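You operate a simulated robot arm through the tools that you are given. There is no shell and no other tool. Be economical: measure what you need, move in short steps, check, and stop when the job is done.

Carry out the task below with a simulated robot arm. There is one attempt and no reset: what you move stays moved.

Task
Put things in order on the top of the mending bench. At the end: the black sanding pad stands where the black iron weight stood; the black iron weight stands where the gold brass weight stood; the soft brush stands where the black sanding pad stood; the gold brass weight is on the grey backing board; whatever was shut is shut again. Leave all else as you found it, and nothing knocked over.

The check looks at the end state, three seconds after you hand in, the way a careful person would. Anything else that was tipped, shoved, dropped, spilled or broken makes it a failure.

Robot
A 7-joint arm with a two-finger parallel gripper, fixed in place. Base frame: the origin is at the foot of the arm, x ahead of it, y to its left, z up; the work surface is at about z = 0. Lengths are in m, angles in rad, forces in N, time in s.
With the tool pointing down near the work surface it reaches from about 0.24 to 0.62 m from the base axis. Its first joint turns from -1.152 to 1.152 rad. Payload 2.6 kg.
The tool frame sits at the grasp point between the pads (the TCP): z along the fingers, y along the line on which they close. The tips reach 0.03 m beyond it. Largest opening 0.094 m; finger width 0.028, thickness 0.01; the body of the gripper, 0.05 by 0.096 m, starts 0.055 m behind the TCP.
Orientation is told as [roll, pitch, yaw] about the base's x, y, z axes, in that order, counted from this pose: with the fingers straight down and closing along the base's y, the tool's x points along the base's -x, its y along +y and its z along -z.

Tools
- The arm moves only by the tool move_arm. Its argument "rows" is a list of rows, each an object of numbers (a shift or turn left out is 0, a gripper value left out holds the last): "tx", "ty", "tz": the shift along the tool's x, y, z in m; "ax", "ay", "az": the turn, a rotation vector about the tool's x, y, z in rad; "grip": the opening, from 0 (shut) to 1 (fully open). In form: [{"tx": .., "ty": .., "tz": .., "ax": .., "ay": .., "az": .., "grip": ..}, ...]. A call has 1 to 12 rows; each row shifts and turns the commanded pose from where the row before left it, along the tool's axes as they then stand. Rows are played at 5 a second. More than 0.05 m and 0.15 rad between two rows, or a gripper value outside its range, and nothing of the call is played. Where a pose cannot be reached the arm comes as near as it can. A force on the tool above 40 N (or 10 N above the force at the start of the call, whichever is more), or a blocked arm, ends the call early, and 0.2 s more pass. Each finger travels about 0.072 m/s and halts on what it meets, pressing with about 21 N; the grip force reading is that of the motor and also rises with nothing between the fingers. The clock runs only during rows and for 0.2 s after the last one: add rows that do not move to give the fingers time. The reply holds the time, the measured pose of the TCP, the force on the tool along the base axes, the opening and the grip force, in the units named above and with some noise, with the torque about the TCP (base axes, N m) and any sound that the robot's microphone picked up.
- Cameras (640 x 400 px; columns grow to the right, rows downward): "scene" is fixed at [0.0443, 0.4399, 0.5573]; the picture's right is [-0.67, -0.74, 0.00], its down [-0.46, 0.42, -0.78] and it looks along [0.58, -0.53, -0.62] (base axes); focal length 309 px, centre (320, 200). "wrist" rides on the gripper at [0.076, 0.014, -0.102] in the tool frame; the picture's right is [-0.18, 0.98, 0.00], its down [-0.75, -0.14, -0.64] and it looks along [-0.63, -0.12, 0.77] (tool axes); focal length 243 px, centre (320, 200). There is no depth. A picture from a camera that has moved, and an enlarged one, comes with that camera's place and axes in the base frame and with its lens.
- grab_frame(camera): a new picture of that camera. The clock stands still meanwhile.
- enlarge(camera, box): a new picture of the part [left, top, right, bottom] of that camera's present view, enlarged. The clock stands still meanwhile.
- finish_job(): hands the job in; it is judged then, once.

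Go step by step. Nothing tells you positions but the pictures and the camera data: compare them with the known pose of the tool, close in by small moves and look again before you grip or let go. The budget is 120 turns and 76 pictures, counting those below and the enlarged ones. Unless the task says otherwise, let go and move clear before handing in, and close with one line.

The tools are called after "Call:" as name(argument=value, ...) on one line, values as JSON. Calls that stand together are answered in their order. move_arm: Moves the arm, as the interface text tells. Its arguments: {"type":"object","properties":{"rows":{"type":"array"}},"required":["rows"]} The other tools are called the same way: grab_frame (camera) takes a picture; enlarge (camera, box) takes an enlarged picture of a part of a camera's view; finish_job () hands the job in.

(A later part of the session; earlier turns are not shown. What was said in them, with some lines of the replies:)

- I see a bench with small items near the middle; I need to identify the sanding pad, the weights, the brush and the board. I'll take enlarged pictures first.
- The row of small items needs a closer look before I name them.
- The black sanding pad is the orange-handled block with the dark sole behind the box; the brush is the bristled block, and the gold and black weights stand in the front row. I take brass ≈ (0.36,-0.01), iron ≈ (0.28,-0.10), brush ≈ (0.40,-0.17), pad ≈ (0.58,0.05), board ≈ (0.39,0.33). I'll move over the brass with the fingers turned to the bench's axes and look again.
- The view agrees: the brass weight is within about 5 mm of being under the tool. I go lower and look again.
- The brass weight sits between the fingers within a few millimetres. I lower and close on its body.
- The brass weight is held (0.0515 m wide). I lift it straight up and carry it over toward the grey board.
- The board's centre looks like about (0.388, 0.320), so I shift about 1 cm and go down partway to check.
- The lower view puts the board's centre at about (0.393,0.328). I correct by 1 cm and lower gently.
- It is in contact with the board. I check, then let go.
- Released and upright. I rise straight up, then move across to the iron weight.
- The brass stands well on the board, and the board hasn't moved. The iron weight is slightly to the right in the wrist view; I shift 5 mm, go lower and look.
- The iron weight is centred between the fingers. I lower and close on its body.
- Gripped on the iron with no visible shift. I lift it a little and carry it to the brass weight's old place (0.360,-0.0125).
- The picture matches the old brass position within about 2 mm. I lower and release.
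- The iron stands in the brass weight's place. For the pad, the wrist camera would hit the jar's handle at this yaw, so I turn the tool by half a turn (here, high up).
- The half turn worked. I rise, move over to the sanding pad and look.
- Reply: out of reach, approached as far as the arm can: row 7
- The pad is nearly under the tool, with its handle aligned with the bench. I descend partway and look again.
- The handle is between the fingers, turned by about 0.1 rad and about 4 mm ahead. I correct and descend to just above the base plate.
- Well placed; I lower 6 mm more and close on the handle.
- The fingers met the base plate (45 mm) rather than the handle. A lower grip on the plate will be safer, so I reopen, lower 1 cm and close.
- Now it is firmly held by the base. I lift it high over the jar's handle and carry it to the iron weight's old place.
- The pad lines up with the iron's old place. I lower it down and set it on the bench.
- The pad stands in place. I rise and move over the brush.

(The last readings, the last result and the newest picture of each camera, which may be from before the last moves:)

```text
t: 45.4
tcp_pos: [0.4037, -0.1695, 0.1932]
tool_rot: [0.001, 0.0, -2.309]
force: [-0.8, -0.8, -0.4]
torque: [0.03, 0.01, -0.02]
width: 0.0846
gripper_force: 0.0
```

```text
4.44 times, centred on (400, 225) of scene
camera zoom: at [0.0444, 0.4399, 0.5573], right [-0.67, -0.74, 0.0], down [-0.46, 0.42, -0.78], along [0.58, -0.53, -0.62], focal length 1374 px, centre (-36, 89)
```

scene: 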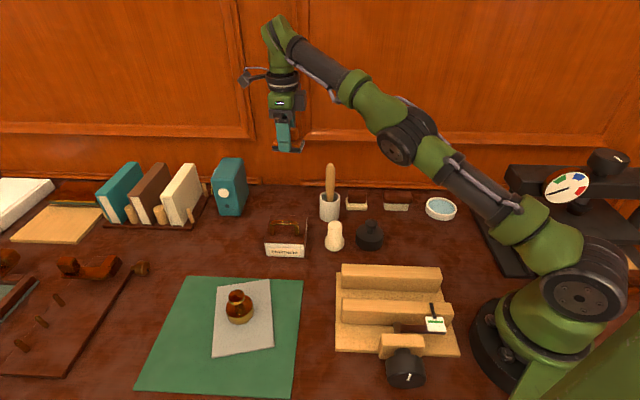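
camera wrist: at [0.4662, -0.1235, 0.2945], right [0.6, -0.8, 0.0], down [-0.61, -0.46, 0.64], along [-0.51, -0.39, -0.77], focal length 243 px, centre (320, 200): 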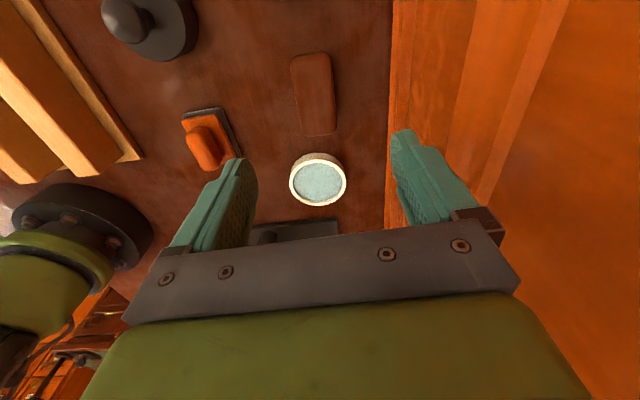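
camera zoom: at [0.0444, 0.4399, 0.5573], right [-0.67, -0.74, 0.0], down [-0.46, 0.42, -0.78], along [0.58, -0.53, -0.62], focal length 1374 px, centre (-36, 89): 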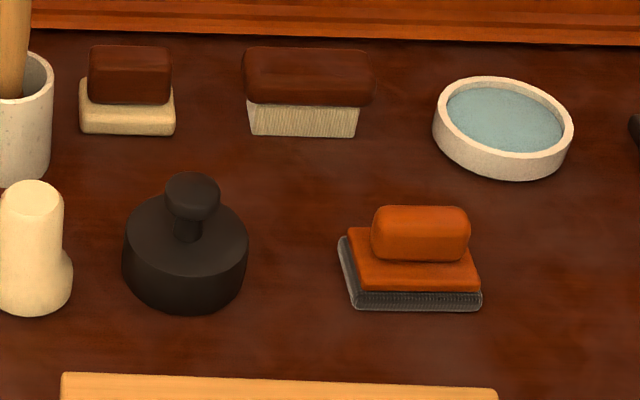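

The brush is nearly centred and aligned. I shift 3 mm, go lower and look.

Call:
move_arm(rows=[{"tx": 0.001, "ty": -0.003, "tz": 0.035}, {"tz": 0.035}, {"tz": 0.03}, {}])

Call:
grab_frame(camera="wrist")

Call:
enlarge(camera="scene", box=[340, 170, 440, 250])

```text
t: 46.4
tcp_pos: [0.4021, -0.1653, 0.0914]
tool_rot: [-0.001, 0.001, -2.309]
force: [-0.1, 0.5, 0.2]
torque: [-0.01, -0.01, -0.01]
width: 0.0844
gripper_force: 0.1
```

```text
30 pictures are left
camera wrist: at [0.4645, -0.1201, 0.1946], right [0.6, -0.8, 0.0], down [-0.61, -0.46, 0.64], along [-0.51, -0.39, -0.77], focal length 243 px, centre (320, 200)
```

wrist: 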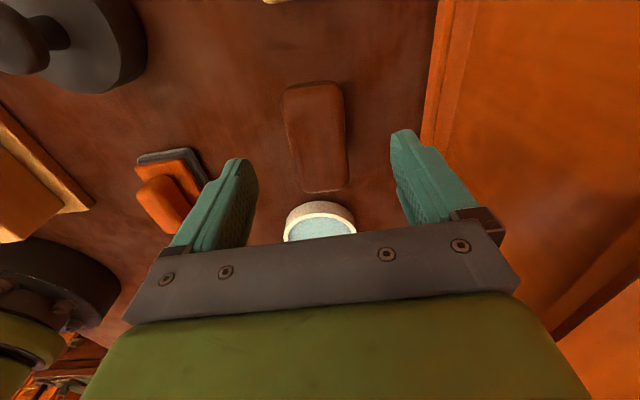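

```text
5.00 times, centred on (390, 210) of scene
camera zoom: at [0.0443, 0.4399, 0.5573], right [-0.67, -0.74, 0.0], down [-0.46, 0.42, -0.78], along [0.58, -0.53, -0.62], focal length 1546 px, centre (-30, 150)
```

zoom: 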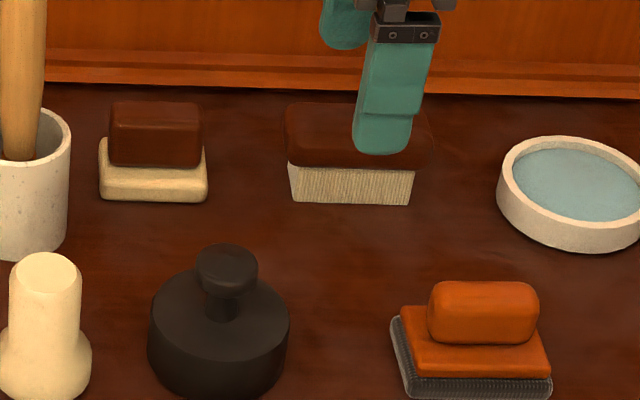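

Aligned. I lower to the brush's wooden block and close.

Call:
move_arm(rows=[{"tz": 0.02}, {"tz": 0.02}, {"tz": 0.004}, {}, {"grip": 0.2}, {}, {}, {}])

Call:
grab_frame(camera="wrist")

Call:
enlarge(camera="scene", box=[340, 170, 440, 250])

```text
t: 48.2
tcp_pos: [0.4013, -0.1668, 0.0477]
tool_rot: [0.0, 0.001, -2.309]
force: [0.9, -0.3, -0.1]
torque: [0.08, 0.04, -0.02]
width: 0.044
gripper_force: 20.9
```

```text
28 pictures are left
camera wrist: at [0.4637, -0.1203, 0.1507], right [0.6, -0.8, 0.0], down [-0.61, -0.46, 0.64], along [-0.51, -0.39, -0.77], focal length 243 px, centre (320, 200)
```

wrist: 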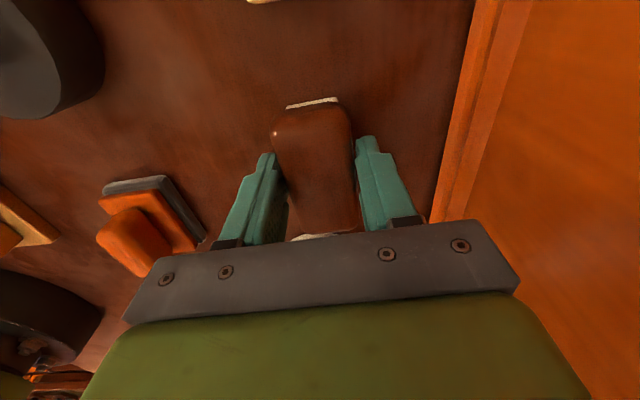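

```text
5.00 times, centred on (390, 210) of scene
camera zoom: at [0.0443, 0.4399, 0.5573], right [-0.67, -0.74, 0.0], down [-0.46, 0.42, -0.78], along [0.58, -0.53, -0.62], focal length 1546 px, centre (-30, 150)
```

zoom: 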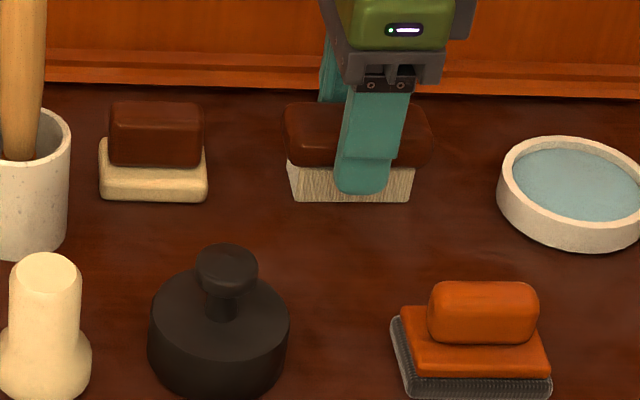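

The brush is held. I lift it high and carry it over to the pad's old place.

Call:
move_arm(rows=[{"tz": -0.02}, {"tz": -0.045}, {"tz": -0.048}, {"tz": -0.048}, {"tz": -0.048}, {}])

Call:
move_arm(rows=[{"tx": 0.0411, "ty": -0.0031}, {"tx": 0.0411, "ty": -0.0031}, {"tx": 0.0411, "ty": -0.0031}, {"tx": 0.0411, "ty": -0.0031}, {"tx": 0.0411, "ty": -0.0031}, {"tx": 0.0411, "ty": -0.0031, "tz": 0.01}, {"tx": 0.0411, "ty": -0.0031, "tz": 0.015}, {}])

Call:
grab_frame(camera="scene")

```text
t: 49.6
tcp_pos: [0.4005, -0.166, 0.2586]
tool_rot: [-0.001, 0.0, -2.309]
force: [0.6, 0.2, -0.6]
torque: [0.0, -0.01, -0.01]
width: 0.0442
gripper_force: 20.9
```

```text
t: 51.4
tcp_pos: [0.5793, 0.0623, 0.2304]
tool_rot: [-0.001, -0.001, -2.309]
force: [0.2, -0.3, -1.0]
torque: [0.0, -0.02, 0.01]
width: 0.0441
gripper_force: 20.7
```

```text
26 pictures are left
```

scene: 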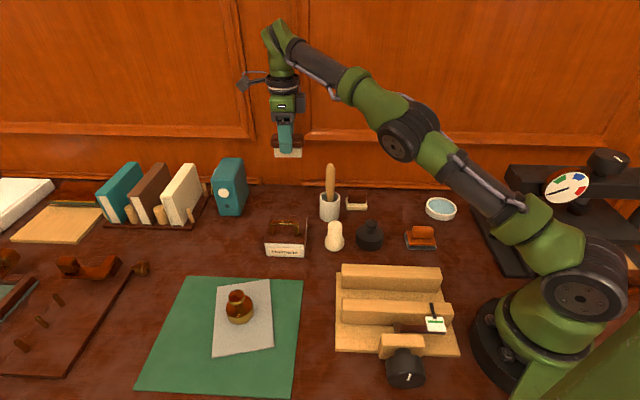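

All clear and undisturbed. I lower to just above the surface and compare.

Call:
move_arm(rows=[{"tz": 0.04, "az": 0.1}, {"tz": 0.045}, {"tz": 0.045}, {"tz": 0.035}, {"tz": 0.01}, {}])

Call:
enlarge(camera="scene", box=[260, 180, 350, 260])

```text
t: 52.8
tcp_pos: [0.58, 0.0628, 0.0562]
tool_rot: [-0.001, 0.001, -2.409]
force: [0.3, -0.5, -1.3]
torque: [0.0, 0.02, 0.0]
width: 0.0438
gripper_force: 20.4
```

```text
5.00 times, centred on (305, 220) of scene
camera zoom: at [0.0443, 0.4399, 0.5573], right [-0.67, -0.74, 0.0], down [-0.46, 0.42, -0.78], along [0.58, -0.53, -0.62], focal length 1546 px, centre (395, 100)
```

zoom: 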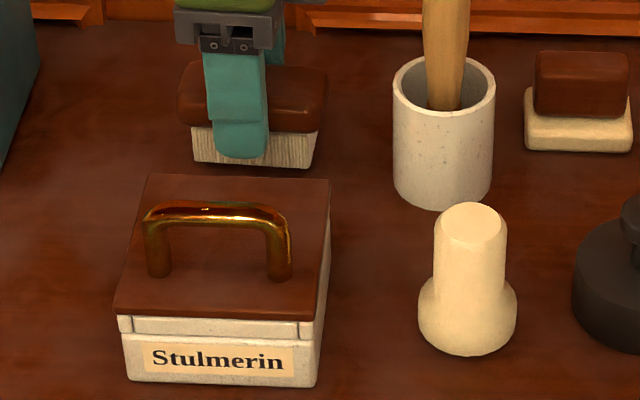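

Nearly matches; I nudge 4 mm back, lower to contact and release.

Call:
move_arm(rows=[{"ty": 0.004}, {"tz": 0.004}, {"tz": 0.003}, {"tz": 0.0015}, {}])

Call:
enlarge(camera="scene", box=[260, 180, 350, 260])

```text
t: 54.0
tcp_pos: [0.5816, 0.0582, 0.0481]
tool_rot: [-0.002, -0.002, -2.41]
force: [0.1, -0.4, -1.3]
torque: [0.01, -0.02, -0.03]
width: 0.0438
gripper_force: 21.2
```

```text
5.00 times, centred on (305, 220) of scene
camera zoom: at [0.0443, 0.4399, 0.5573], right [-0.67, -0.74, 0.0], down [-0.46, 0.42, -0.78], along [0.58, -0.53, -0.62], focal length 1546 px, centre (395, 100)
```

zoom: 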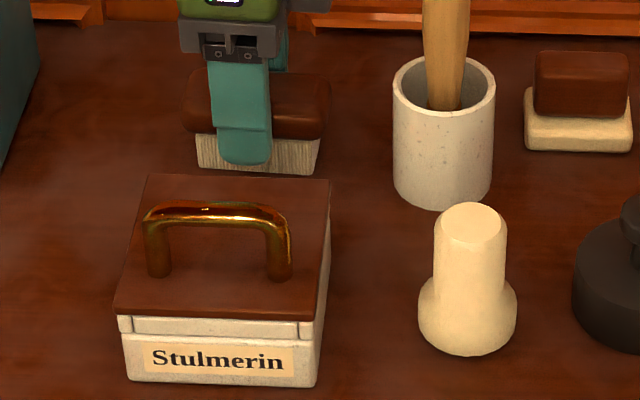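

Call:
move_arm(rows=[{"tz": 0.0012}, {}, {"grip": 0.75}, {}, {}, {"tz": -0.02}, {"tz": -0.045}, {"tz": -0.048}, {"tz": -0.048}, {"tz": -0.03}, {}])

Call:
move_arm(rows=[{"tx": -0.03, "ty": -0.03}, {"tx": -0.03, "ty": -0.03}, {"tx": -0.03, "ty": -0.03}, {"tx": -0.03, "ty": -0.03}, {"tx": -0.03, "ty": -0.02}, {}])

Call:
grab_frame(camera="scene")

Call:
enlarge(camera="scene", box=[240, 150, 480, 300])

```text
t: 56.4
tcp_pos: [0.5792, 0.0626, 0.2346]
tool_rot: [0.001, 0.001, -2.408]
force: [0.1, 0.0, 0.1]
torque: [0.02, -0.02, 0.0]
width: 0.0708
gripper_force: 0.1
out of reach, approached as far as the arm can: row 10
```

```text
t: 57.8
tcp_pos: [0.5414, 0.0902, 0.305]
tool_rot: [-0.001, -0.002, -2.408]
force: [-0.2, 0.2, 1.0]
torque: [0.0, -0.02, 0.02]
width: 0.0704
gripper_force: 0.0
out of reach, approached as far as the arm can: row 1, 2, 3, 4, 5
```

```text
23 pictures are left
```

scene: 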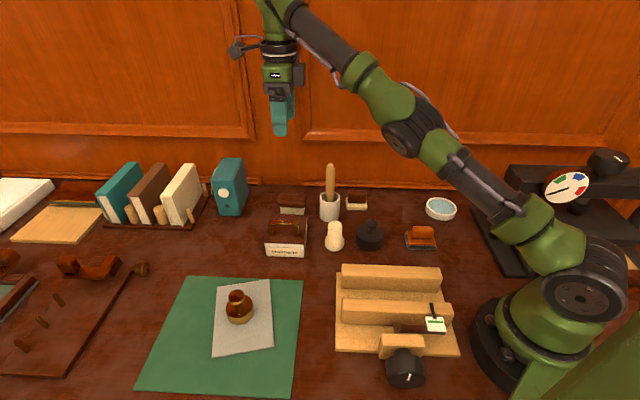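

```text
2.67 times, centred on (360, 225) of scene
camera zoom: at [0.0443, 0.4399, 0.5573], right [-0.67, -0.74, 0.0], down [-0.46, 0.42, -0.78], along [0.58, -0.53, -0.62], focal length 824 px, centre (213, 133)
```

zoom: 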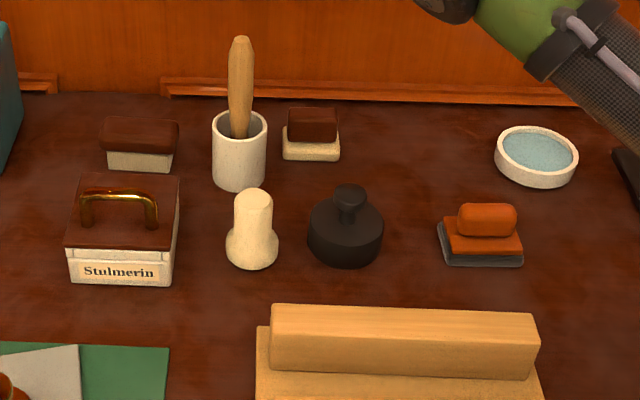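

All four items stand in their places, the box is still shut, nothing else has moved, and the arm is clear. I hand in.

Call:
finish_job()

```text
The job is handed in.
```

The job is handed in: the sanding pad, iron weight and brush stand in their new places within a few millimetres by the pictures. The brass weight is on the grey board. The box stayed shut throughout, and the last pictures show nothing else moved or tipped.
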